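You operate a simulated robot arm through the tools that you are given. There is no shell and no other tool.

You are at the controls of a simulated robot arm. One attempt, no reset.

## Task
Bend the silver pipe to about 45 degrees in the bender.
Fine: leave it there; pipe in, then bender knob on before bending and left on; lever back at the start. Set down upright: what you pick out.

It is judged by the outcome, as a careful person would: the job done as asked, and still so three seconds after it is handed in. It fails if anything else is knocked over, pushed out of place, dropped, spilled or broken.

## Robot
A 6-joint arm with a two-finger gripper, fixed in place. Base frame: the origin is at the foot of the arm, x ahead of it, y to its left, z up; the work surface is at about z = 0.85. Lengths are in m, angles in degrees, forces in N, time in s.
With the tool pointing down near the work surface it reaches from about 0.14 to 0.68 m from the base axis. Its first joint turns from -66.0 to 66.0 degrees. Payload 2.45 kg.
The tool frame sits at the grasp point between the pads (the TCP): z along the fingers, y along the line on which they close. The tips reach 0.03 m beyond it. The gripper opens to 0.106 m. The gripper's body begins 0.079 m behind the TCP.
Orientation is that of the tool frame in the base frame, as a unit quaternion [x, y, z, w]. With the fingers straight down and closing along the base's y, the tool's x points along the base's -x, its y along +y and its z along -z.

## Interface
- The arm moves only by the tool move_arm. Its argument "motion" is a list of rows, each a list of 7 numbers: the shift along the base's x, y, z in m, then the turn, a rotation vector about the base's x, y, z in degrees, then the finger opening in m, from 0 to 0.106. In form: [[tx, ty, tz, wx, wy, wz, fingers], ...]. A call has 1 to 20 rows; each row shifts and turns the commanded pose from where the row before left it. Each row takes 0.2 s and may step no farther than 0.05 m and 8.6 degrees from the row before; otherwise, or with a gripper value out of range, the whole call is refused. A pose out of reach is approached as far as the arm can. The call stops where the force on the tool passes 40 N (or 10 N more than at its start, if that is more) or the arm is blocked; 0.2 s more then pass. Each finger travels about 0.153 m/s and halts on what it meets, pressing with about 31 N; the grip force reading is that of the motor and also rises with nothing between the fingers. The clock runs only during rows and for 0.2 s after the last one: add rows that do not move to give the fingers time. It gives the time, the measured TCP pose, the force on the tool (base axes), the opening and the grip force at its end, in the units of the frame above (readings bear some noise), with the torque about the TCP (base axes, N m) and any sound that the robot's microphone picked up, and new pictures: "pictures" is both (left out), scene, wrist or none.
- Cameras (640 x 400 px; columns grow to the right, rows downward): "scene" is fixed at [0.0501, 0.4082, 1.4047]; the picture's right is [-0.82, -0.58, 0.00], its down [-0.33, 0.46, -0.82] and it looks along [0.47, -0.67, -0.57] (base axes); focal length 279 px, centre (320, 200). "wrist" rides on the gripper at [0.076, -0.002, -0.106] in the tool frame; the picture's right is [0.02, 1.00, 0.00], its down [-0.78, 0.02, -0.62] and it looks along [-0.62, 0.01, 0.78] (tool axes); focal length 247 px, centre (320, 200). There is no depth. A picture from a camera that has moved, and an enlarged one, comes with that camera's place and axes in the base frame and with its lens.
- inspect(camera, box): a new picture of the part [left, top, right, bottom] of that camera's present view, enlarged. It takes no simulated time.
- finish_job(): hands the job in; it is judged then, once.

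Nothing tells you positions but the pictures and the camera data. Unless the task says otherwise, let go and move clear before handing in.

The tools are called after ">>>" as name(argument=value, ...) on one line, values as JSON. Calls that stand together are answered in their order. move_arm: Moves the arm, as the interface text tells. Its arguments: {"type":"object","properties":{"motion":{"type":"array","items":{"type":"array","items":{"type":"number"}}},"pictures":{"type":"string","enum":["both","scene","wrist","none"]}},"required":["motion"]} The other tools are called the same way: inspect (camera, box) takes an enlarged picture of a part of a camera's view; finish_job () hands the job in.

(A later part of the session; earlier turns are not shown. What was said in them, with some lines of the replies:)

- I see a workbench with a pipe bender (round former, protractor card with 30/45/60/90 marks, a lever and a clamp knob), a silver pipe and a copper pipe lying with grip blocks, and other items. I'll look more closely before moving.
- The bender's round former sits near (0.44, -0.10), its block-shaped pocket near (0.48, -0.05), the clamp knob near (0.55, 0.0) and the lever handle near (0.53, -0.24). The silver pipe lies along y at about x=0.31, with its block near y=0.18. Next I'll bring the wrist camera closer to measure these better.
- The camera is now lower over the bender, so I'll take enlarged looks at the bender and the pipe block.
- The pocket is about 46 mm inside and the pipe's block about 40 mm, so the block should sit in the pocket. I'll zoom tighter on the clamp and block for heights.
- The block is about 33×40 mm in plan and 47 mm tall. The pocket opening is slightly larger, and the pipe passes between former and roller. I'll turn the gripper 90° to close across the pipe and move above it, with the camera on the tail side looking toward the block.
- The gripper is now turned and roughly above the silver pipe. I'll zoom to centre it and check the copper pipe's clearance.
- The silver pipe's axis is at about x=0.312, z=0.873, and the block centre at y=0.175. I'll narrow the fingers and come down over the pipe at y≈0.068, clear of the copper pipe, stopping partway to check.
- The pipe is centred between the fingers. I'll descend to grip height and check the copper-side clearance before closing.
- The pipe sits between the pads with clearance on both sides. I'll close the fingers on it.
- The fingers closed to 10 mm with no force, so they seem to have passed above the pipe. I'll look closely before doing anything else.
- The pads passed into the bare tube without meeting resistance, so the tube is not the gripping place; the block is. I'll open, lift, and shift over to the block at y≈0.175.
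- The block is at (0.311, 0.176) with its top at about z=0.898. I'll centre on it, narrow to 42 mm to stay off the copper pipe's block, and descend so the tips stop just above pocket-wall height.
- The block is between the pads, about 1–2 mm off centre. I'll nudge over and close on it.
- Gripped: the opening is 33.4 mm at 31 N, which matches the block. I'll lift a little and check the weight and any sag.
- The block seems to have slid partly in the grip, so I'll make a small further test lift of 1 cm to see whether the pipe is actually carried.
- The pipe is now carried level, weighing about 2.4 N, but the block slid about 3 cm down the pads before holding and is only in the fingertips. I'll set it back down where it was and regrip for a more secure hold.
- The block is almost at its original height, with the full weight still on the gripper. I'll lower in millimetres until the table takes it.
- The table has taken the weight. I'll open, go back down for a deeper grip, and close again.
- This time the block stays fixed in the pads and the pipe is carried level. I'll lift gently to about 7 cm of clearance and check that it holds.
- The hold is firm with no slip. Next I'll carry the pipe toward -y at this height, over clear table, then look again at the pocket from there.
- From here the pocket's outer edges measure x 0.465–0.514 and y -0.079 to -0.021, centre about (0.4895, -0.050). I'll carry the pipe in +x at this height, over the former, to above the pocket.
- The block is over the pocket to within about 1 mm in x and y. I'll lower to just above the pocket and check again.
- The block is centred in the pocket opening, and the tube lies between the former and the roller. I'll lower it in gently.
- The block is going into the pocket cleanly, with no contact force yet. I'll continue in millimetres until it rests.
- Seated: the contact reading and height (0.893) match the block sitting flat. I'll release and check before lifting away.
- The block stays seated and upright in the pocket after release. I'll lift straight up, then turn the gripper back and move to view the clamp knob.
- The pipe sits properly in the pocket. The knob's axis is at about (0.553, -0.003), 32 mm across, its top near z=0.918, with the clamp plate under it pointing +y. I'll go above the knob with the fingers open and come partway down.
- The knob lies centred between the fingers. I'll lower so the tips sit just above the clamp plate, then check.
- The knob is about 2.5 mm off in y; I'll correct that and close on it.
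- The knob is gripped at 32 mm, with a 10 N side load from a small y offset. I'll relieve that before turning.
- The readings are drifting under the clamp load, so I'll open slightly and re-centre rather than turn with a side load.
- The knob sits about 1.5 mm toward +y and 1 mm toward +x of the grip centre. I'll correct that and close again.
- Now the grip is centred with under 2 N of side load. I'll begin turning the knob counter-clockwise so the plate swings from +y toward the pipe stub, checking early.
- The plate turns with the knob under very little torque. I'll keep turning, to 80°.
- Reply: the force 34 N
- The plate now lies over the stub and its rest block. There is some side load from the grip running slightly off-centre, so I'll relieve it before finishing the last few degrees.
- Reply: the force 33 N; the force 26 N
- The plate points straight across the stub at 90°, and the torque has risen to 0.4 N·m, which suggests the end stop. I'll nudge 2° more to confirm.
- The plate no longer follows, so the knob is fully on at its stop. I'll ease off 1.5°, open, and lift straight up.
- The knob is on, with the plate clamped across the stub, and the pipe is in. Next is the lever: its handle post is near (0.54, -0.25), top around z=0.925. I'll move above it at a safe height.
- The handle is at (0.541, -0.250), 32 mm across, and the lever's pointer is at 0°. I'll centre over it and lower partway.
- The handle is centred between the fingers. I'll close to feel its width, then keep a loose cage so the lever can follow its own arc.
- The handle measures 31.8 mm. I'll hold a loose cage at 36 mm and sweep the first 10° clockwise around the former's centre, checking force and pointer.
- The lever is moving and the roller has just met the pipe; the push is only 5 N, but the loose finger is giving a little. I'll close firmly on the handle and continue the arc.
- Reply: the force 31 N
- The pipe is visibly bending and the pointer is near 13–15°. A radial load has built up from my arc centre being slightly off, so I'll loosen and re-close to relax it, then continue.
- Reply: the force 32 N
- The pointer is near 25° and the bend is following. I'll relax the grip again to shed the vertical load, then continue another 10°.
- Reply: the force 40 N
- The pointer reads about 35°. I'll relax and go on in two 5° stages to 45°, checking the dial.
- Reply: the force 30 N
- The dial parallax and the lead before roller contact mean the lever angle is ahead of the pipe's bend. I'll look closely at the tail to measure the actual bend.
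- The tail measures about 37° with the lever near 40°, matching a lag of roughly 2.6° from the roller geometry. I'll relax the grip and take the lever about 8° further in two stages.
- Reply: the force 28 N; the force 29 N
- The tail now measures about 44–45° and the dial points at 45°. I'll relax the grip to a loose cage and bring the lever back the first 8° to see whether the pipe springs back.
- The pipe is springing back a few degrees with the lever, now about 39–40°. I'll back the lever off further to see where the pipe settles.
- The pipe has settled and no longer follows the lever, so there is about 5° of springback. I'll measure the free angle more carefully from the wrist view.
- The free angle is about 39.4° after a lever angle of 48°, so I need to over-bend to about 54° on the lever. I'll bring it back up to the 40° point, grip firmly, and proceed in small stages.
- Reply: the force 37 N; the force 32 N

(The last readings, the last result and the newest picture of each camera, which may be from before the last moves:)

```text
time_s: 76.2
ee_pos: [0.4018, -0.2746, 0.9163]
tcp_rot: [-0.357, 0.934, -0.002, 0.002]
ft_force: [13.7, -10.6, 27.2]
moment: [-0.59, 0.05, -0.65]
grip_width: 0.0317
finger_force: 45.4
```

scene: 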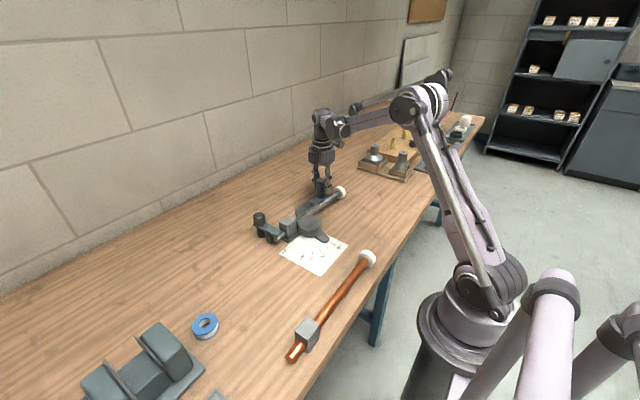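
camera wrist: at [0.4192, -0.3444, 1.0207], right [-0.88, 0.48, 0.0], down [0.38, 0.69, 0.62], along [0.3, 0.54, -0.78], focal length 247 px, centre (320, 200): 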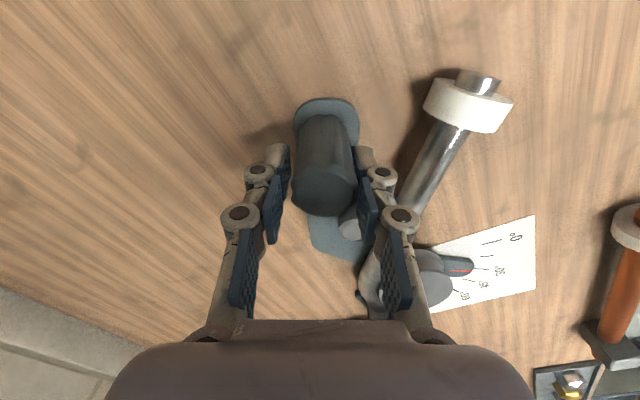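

>>> move_arm(motion=[[0, 0, 0, 0, 0, 0, 0.036], [0, 0, 0, 0, 0, 0, 0.036], [0, 0, 0, 0, 0, 0, 0.03], [0, 0, 0, 0, 0, 0, 0.02], [-0.0045, 0.0012, 0, 0, 0, -1.5, 0.02], [-0.0045, 0.0013, 0, 0, 0, -1.5, 0.02], [0, 0, 0, 0, 0, 0, 0.02]], pictures="none")

>>> move_arm(motion=[[0, 0, 0, 0, 0, 0, 0.036], [0, 0, 0, 0, 0, 0, 0.036], [0, 0, 0, 0, 0, 0, 0.03], [0, 0, 0, 0, 0, 0, 0.02], [-0.0044, 0.0014, 0, 0, 0, -1.5, 0.02], [-0.0044, 0.0015, 0, 0, 0, -1.5, 0.02], [0, 0, 0, 0, 0, 0, 0.02]], pictures="wrist")

>>> inspect(camera="scene", box=[300, 185, 360, 235])

>>> inspect(camera="scene", box=[280, 200, 350, 260])

```text
time_s: 77.8
ee_pos: [0.3925, -0.2699, 0.9146]
tcp_rot: [-0.334, 0.943, -0.001, 0.003]
ft_force: [20.2, 6.3, 5.6]
moment: [0.04, -0.46, -0.71]
grip_width: 0.0332
finger_force: 9.7
```

```text
time_s: 79.4
ee_pos: [0.3846, -0.2656, 0.9144]
tcp_rot: [-0.31, 0.951, 0.001, 0.006]
ft_force: [27.6, 14.5, -8.6]
moment: [0.26, -0.8, -1.0]
grip_width: 0.0329
finger_force: 9.8
camera wrist: at [0.3225, -0.3123, 1.02], right [-0.61, 0.8, 0.0], down [0.62, 0.47, 0.63], along [0.5, 0.38, -0.78], focal length 247 px, centre (320, 200)
```

wrist: 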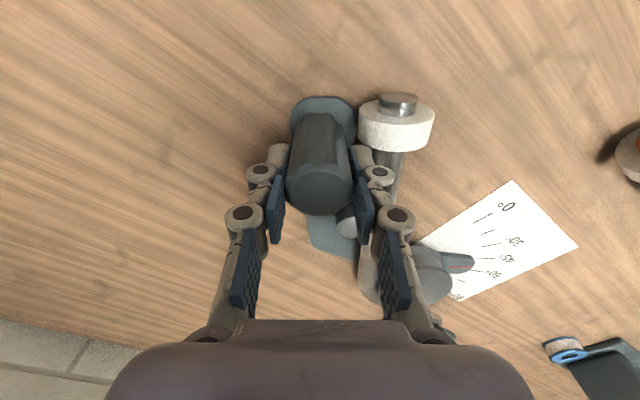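

```text
8.00 times, centred on (330, 210) of scene
camera zoom: at [0.0509, 0.4085, 1.4045], right [-0.82, -0.58, 0.0], down [-0.33, 0.46, -0.82], along [0.47, -0.67, -0.57], focal length 2230 px, centre (240, 120)
```

zoom: 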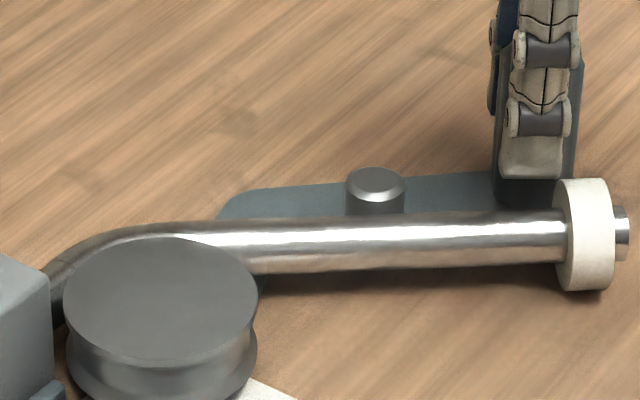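

```text
6.67 times, centred on (315, 230) of scene
camera zoom: at [0.0509, 0.4085, 1.4045], right [-0.82, -0.58, 0.0], down [-0.33, 0.46, -0.82], along [0.47, -0.67, -0.57], focal length 1858 px, centre (353, 0)
```

zoom: 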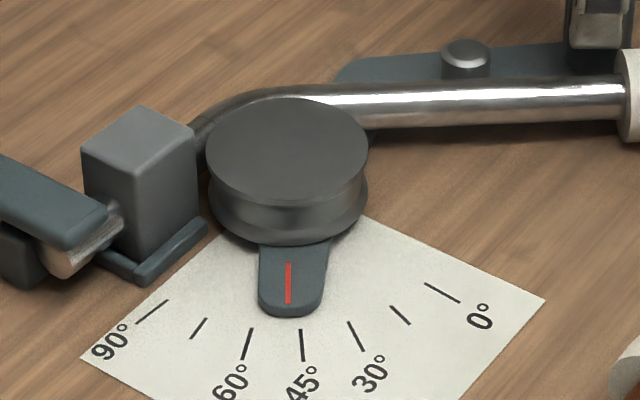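

The lever is at about 54° and the loaded tail at about 51°. I'll loosen and back the lever off to see where the pipe settles.

>>> move_arm(motion=[[0, 0, 0, 0, 0, 0, 0.036], [0, 0, 0, 0, 0, 0, 0.036], [0.0044, -0.0015, 0, 0, 0, 1.5, 0.036], [0.0044, -0.0014, 0, 0, 0, 1.5, 0.036], [0.0045, -0.0013, 0, 0, 0, 1.5, 0.036], [0.0045, -0.0012, 0, 0, 0, 1.5, 0.036], [0.006, -0.0015, 0, 0, 0, 2, 0.036], [0.0061, -0.0012, 0, 0, 0, 2, 0.036], [0.0062, -0.0008, 0, 0, 0, 2, 0.036], [0.0062, -0.0005, 0, 0, 0, 2, 0.036], [0.0077, -0.0006, 0, 0, 0, 2.5, 0.036], [0.0077, -0.0005, 0, 0, 0, 2.5, 0.036], [0, 0, 0, 0, 0, 0, 0.036]], pictures="wrist")

>>> inspect(camera="scene", box=[300, 185, 360, 235])

>>> inspect(camera="wrist", box=[370, 50, 530, 220])

```text
time_s: 82.2
ee_pos: [0.4398, -0.2775, 0.9153]
tcp_rot: [-0.462, 0.887, -0.001, 0.001]
ft_force: [-0.1, 0.4, -0.4]
moment: [-0.01, -0.01, -0.05]
grip_width: 0.036
finger_force: 0.1
camera wrist: at [0.3974, -0.3416, 1.0212], right [-0.83, 0.56, 0.0], down [0.43, 0.65, 0.62], along [0.35, 0.52, -0.78], focal length 247 px, centre (320, 200)
```

wrist: 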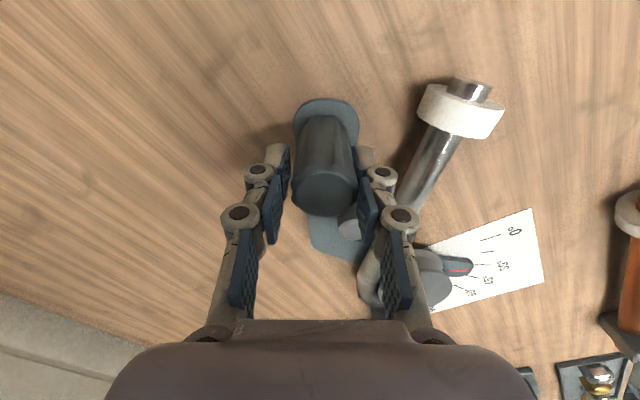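

```text
8.00 times, centred on (330, 210) of scene
camera zoom: at [0.0501, 0.4082, 1.4047], right [-0.82, -0.58, 0.0], down [-0.33, 0.46, -0.82], along [0.47, -0.67, -0.57], focal length 2230 px, centre (240, 120)
```

zoom: 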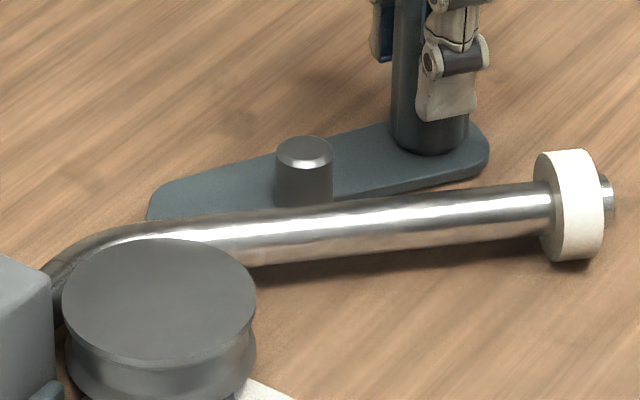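

```text
2.35 times, centred on (450, 135) of wrist
camera zoom: at [0.3974, -0.3416, 1.0212], right [-0.83, 0.56, 0.0], down [0.43, 0.65, 0.62], along [0.35, 0.52, -0.78], focal length 581 px, centre (14, 353)
```

zoom: 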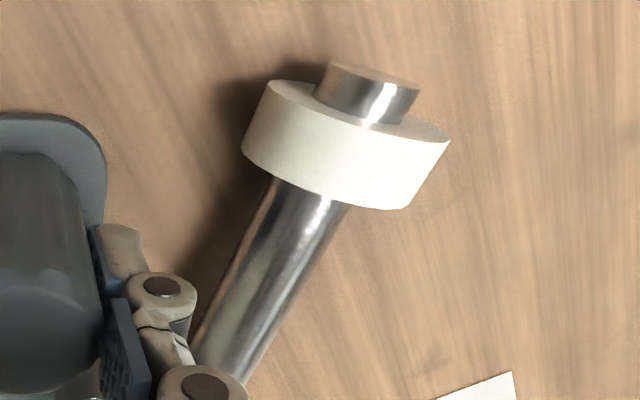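

The pipe has settled at about 45° by both cameras (45.4° and 44.8°). Now I'll return the lever along the same arc to its start.

>>> move_arm(motion=[[0.0077, 0.0001, 0, 0, 0, 2.5, 0.036], [0.0077, 0.0001, 0, 0, 0, 2.5, 0.036], [0.0077, 0.0007, 0, 0, 0, 2.5, 0.036], [0.0077, 0.0007, 0, 0, 0, 2.5, 0.036], [0.0076, 0.0015, 0, 0, 0, 2.5, 0.036], [0.0076, 0.0016, 0, 0, 0, 2.5, 0.036], [0.0074, 0.0024, 0, 0, 0, 2.5, 0.036], [0.0074, 0.0024, 0, 0, 0, 2.5, 0.036], [0.0073, 0.0027, 0, 0, 0, 2.5, 0.036], [0.0073, 0.0027, 0, 0, 0, 2.5, 0.036], [0.007, 0.0033, 0, 0, 0, 2.5, 0.036], [0.007, 0.0033, 0, 0, 0, 2.5, 0.036], [0.0067, 0.0039, 0, 0, 0, 2.5, 0.036], [0.0067, 0.0039, 0, 0, 0, 2.5, 0.036], [0, 0, 0, 0, 0, 0, 0.036]], pictures="both")

>>> inspect(camera="scene", box=[250, 150, 380, 260])

>>> inspect(camera="scene", box=[280, 200, 350, 260])

```text
time_s: 85.4
ee_pos: [0.5436, -0.2476, 0.9159]
tcp_rot: [0.707, -0.707, 0.0, 0.0]
ft_force: [0.3, 0.4, 0.4]
moment: [-0.01, 0.01, 0.0]
grip_width: 0.0364
finger_force: 0.3
camera wrist: at [0.5452, -0.3248, 1.0214], right [-1.0, -0.02, 0.0], down [-0.02, 0.78, 0.62], along [-0.01, 0.62, -0.78], focal length 247 px, centre (320, 200)
```

scene: 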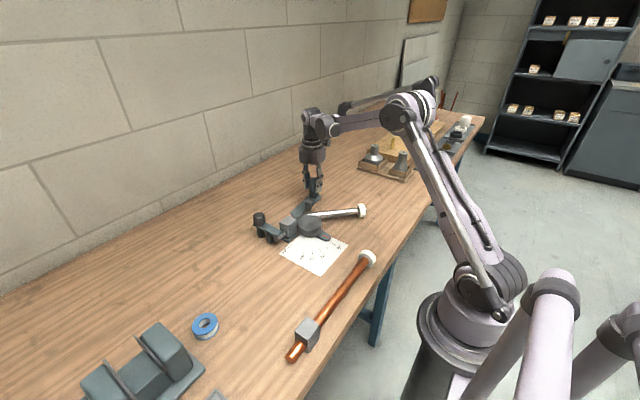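
wrist: 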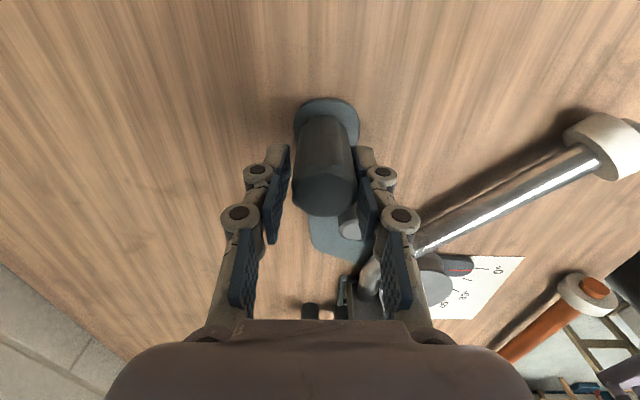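

```text
3.64 times, centred on (315, 205) of scene
camera zoom: at [0.0501, 0.4082, 1.4047], right [-0.82, -0.58, 0.0], down [-0.33, 0.46, -0.82], along [0.47, -0.67, -0.57], focal length 1014 px, centre (338, 182)
```

zoom: 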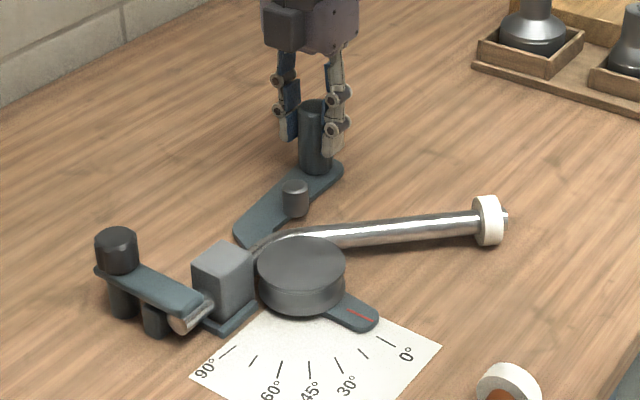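

```text
6.67 times, centred on (315, 230) of scene
camera zoom: at [0.0501, 0.4082, 1.4047], right [-0.82, -0.58, 0.0], down [-0.33, 0.46, -0.82], along [0.47, -0.67, -0.57], focal length 1858 px, centre (353, 0)
```

zoom: 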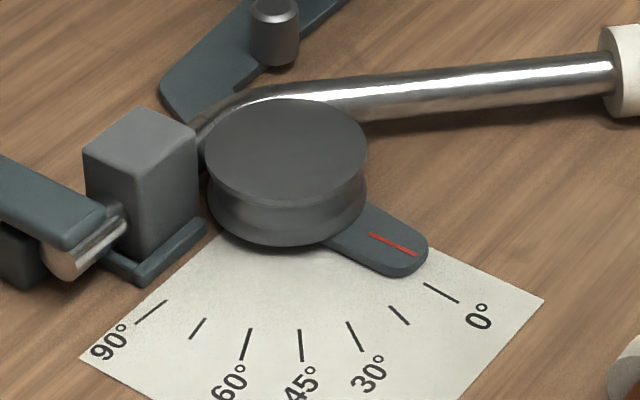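

The lever is back around its start. I'll compare it directly with the initial view using the same zoom box.

>>> inspect(camera="scene", box=[225, 195, 335, 260])

>>> inspect(camera="wrist", box=[220, 80, 460, 280])

>>> inspect(camera="scene", box=[220, 160, 400, 272])

```text
5.82 times, centred on (280, 228) of scene
camera zoom: at [0.0501, 0.4082, 1.4047], right [-0.82, -0.58, 0.0], down [-0.33, 0.46, -0.82], along [0.47, -0.67, -0.57], focal length 1622 px, centre (553, 40)
```

zoom: 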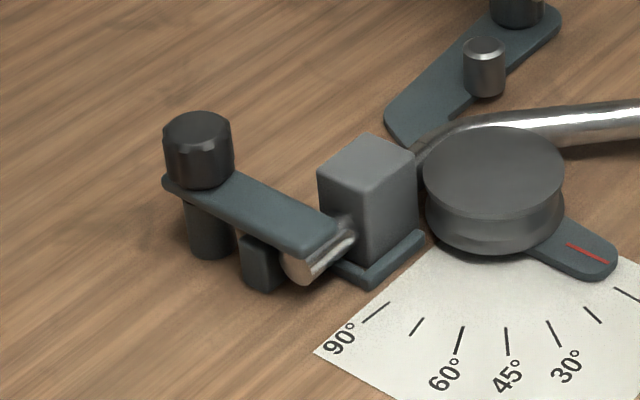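

```text
2.00 times, centred on (340, 180) of wrist
camera zoom: at [0.5452, -0.3248, 1.0214], right [-1.0, -0.02, 0.0], down [-0.02, 0.78, 0.62], along [-0.01, 0.62, -0.78], focal length 494 px, centre (280, 240)
```

zoom: 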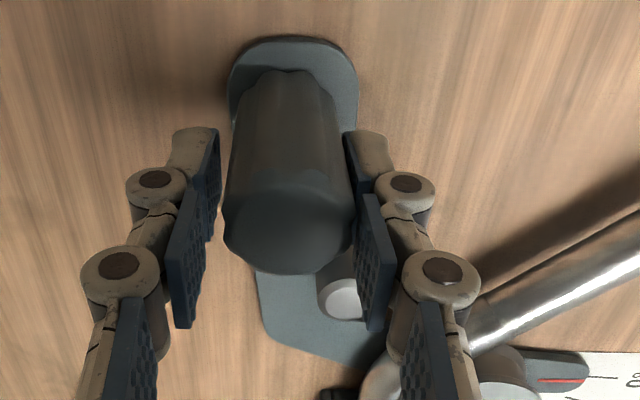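

```text
3.56 times, centred on (310, 216) of scene
camera zoom: at [0.0501, 0.4082, 1.4047], right [-0.82, -0.58, 0.0], down [-0.33, 0.46, -0.82], along [0.47, -0.67, -0.57], focal length 991 px, centre (356, 143)
```

zoom: 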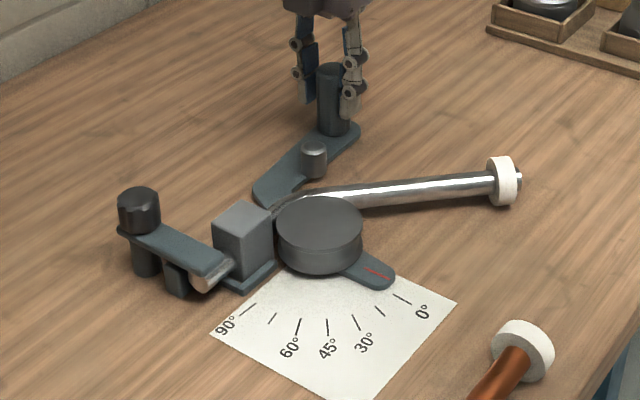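

The lever matches its starting picture exactly. I'll give a slight 2 mm push toward the stop through the loose fingers to be sure it is fully home.

>>> move_arm(motion=[[0.0009, 0.0006, 0, 0, 0, 0, 0.036], [0.0008, 0.0005, 0, 0, 0, 0, 0.036], [0, 0, 0, 0, 0, 0, 0.036]], pictures="none")

>>> inspect(camera="scene", box=[225, 195, 335, 260])

```text
time_s: 86.2
ee_pos: [0.5454, -0.2473, 0.917]
tcp_rot: [-0.707, 0.707, 0.001, 0.0]
ft_force: [-3.6, -1.1, -0.5]
moment: [-0.06, 0.09, 0.01]
grip_width: 0.0384
finger_force: 2.0
```

```text
5.82 times, centred on (280, 228) of scene
camera zoom: at [0.05, 0.4082, 1.4047], right [-0.82, -0.58, 0.0], down [-0.33, 0.46, -0.82], along [0.48, -0.67, -0.57], focal length 1622 px, centre (553, 40)
```

zoom: 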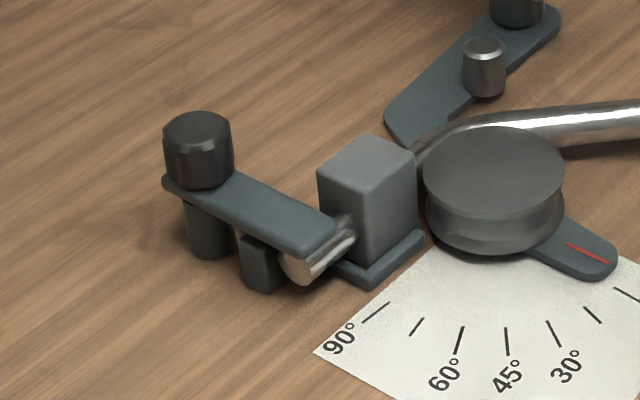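

The lever is firmly at its stop. I'll open the fingers, re-centre, and lift straight up clear of the handle.

>>> move_arm(motion=[[-0.001, -0.0005, 0, 0, 0, 0, 0.042], [-0.002, -0.0006, 0, 0, 0, 0, 0.05], [0, 0, 0, 0, 0, 0, 0.054], [0, 0, 0.015, 0, 0, 0, 0.054], [0, 0, 0.03, 0, 0, 0, 0.054], [0, 0, 0.04, 0, 0, 0, 0.054], [0, 0, 0.04, 0, 0, 0, 0.06], [0, 0, 0.03, 0, 0, 0, 0.06], [0, 0, 0, 0, 0, 0, 0.06]], pictures="both")

>>> inspect(camera="wrist", box=[260, 0, 560, 260])

>>> inspect(camera="scene", box=[220, 160, 400, 272])

```text
time_s: 88.2
ee_pos: [0.5425, -0.2506, 1.073]
tcp_rot: [-0.707, 0.707, -0.001, 0.0]
ft_force: [-0.6, 0.0, 0.3]
moment: [0.0, 0.03, 0.0]
grip_width: 0.06
finger_force: 0.0
camera wrist: at [0.5436, -0.3264, 1.1783], right [-1.0, -0.02, 0.0], down [-0.02, 0.78, 0.62], along [-0.01, 0.62, -0.78], focal length 247 px, centre (320, 200)
```

scene: 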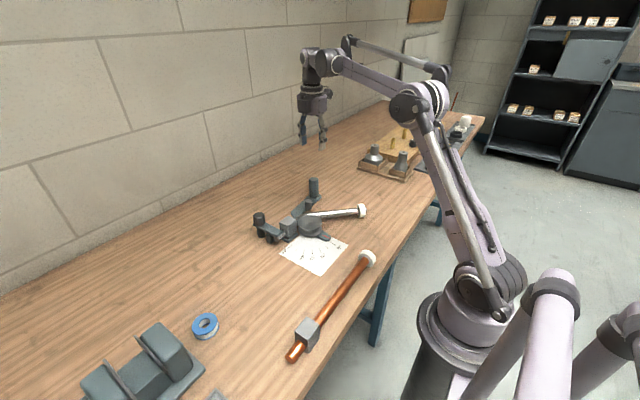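
wrist: 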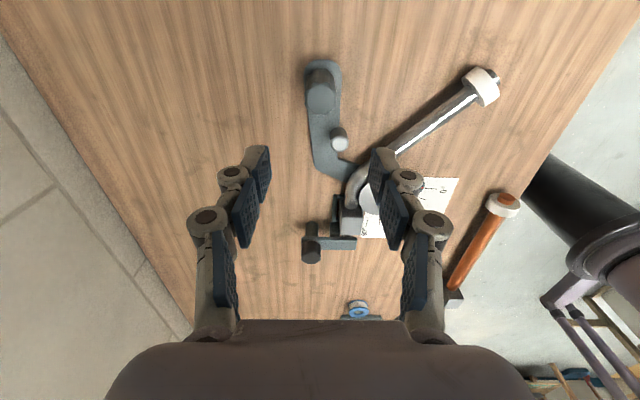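

```text
1.54 times, centred on (410, 130) of wrist
camera zoom: at [0.5436, -0.3264, 1.1783], right [-1.0, -0.02, 0.0], down [-0.02, 0.78, 0.62], along [-0.01, 0.62, -0.78], focal length 380 px, centre (182, 308)
```

zoom: 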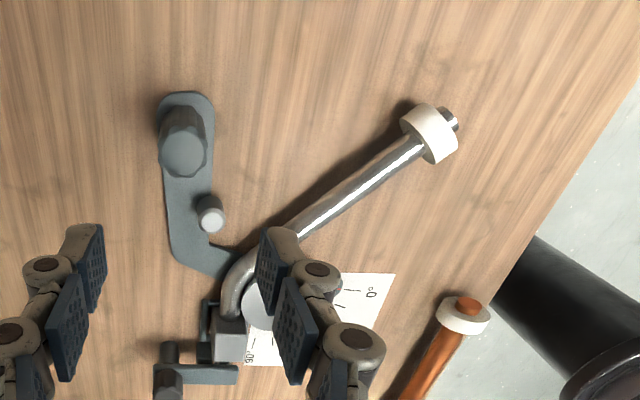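

```text
3.56 times, centred on (310, 216) of scene
camera zoom: at [0.0501, 0.4082, 1.4047], right [-0.82, -0.58, 0.0], down [-0.33, 0.46, -0.82], along [0.47, -0.67, -0.57], focal length 991 px, centre (356, 143)
```

zoom: 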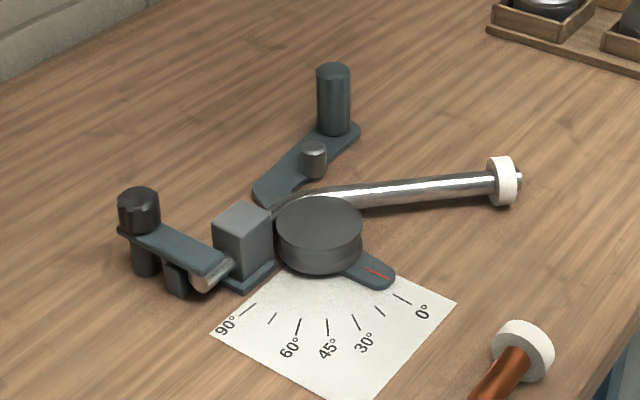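

Everything is as asked so far. I'll take one more careful zoom to confirm the final bend angle.

>>> inspect(camera="wrist", box=[390, 60, 500, 165])

>>> inspect(camera="scene", box=[300, 185, 375, 245])

```text
3.81 times, centred on (445, 112) of wrist
camera zoom: at [0.5436, -0.3264, 1.1783], right [-1.0, -0.02, 0.0], down [-0.02, 0.78, 0.62], along [-0.01, 0.62, -0.78], focal length 941 px, centre (-156, 533)
```

zoom: 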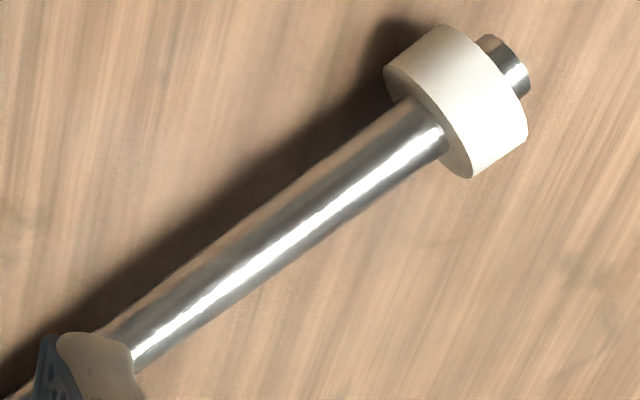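

```text
6.67 times, centred on (338, 215) of scene
camera zoom: at [0.0501, 0.4082, 1.4047], right [-0.82, -0.58, 0.0], down [-0.33, 0.46, -0.82], along [0.47, -0.67, -0.57], focal length 1858 px, centre (203, 100)
```

zoom: 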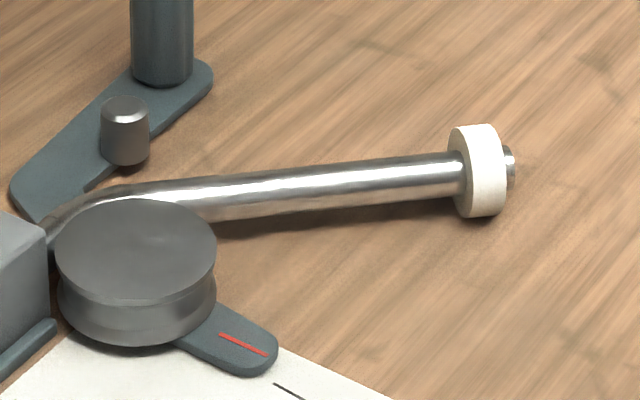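

The pipe is bent to about 45–46° by both cameras and sits in the pocket with the clamp knob on. The lever is back at its start, the arm is clear, and the copper pipe and other items look undisturbed, so I'm handing in.

>>> finish_job()

```text
The job is handed in.
```

The silver pipe is bent to about 45° and left in the bender. The two cameras put the final angle at 45.8° and 46.4°.

- **Pipe:** it sits with its block in the pocket. I over-bent it slightly because it sprang back about 5° when the lever was first released.
- **Knob:** I turned it on after the pipe was in and before bending. It was against its stop, and I left it on.
- **Lever:** it is back at its start, against its stop.
- **Other items:** nothing else on the bench looks moved or knocked over, and the arm is clear.

While picking the pipe up, the block slid about 3 cm in the fingers on the first lift. I set it back down where it was and regripped; it was not dropped.
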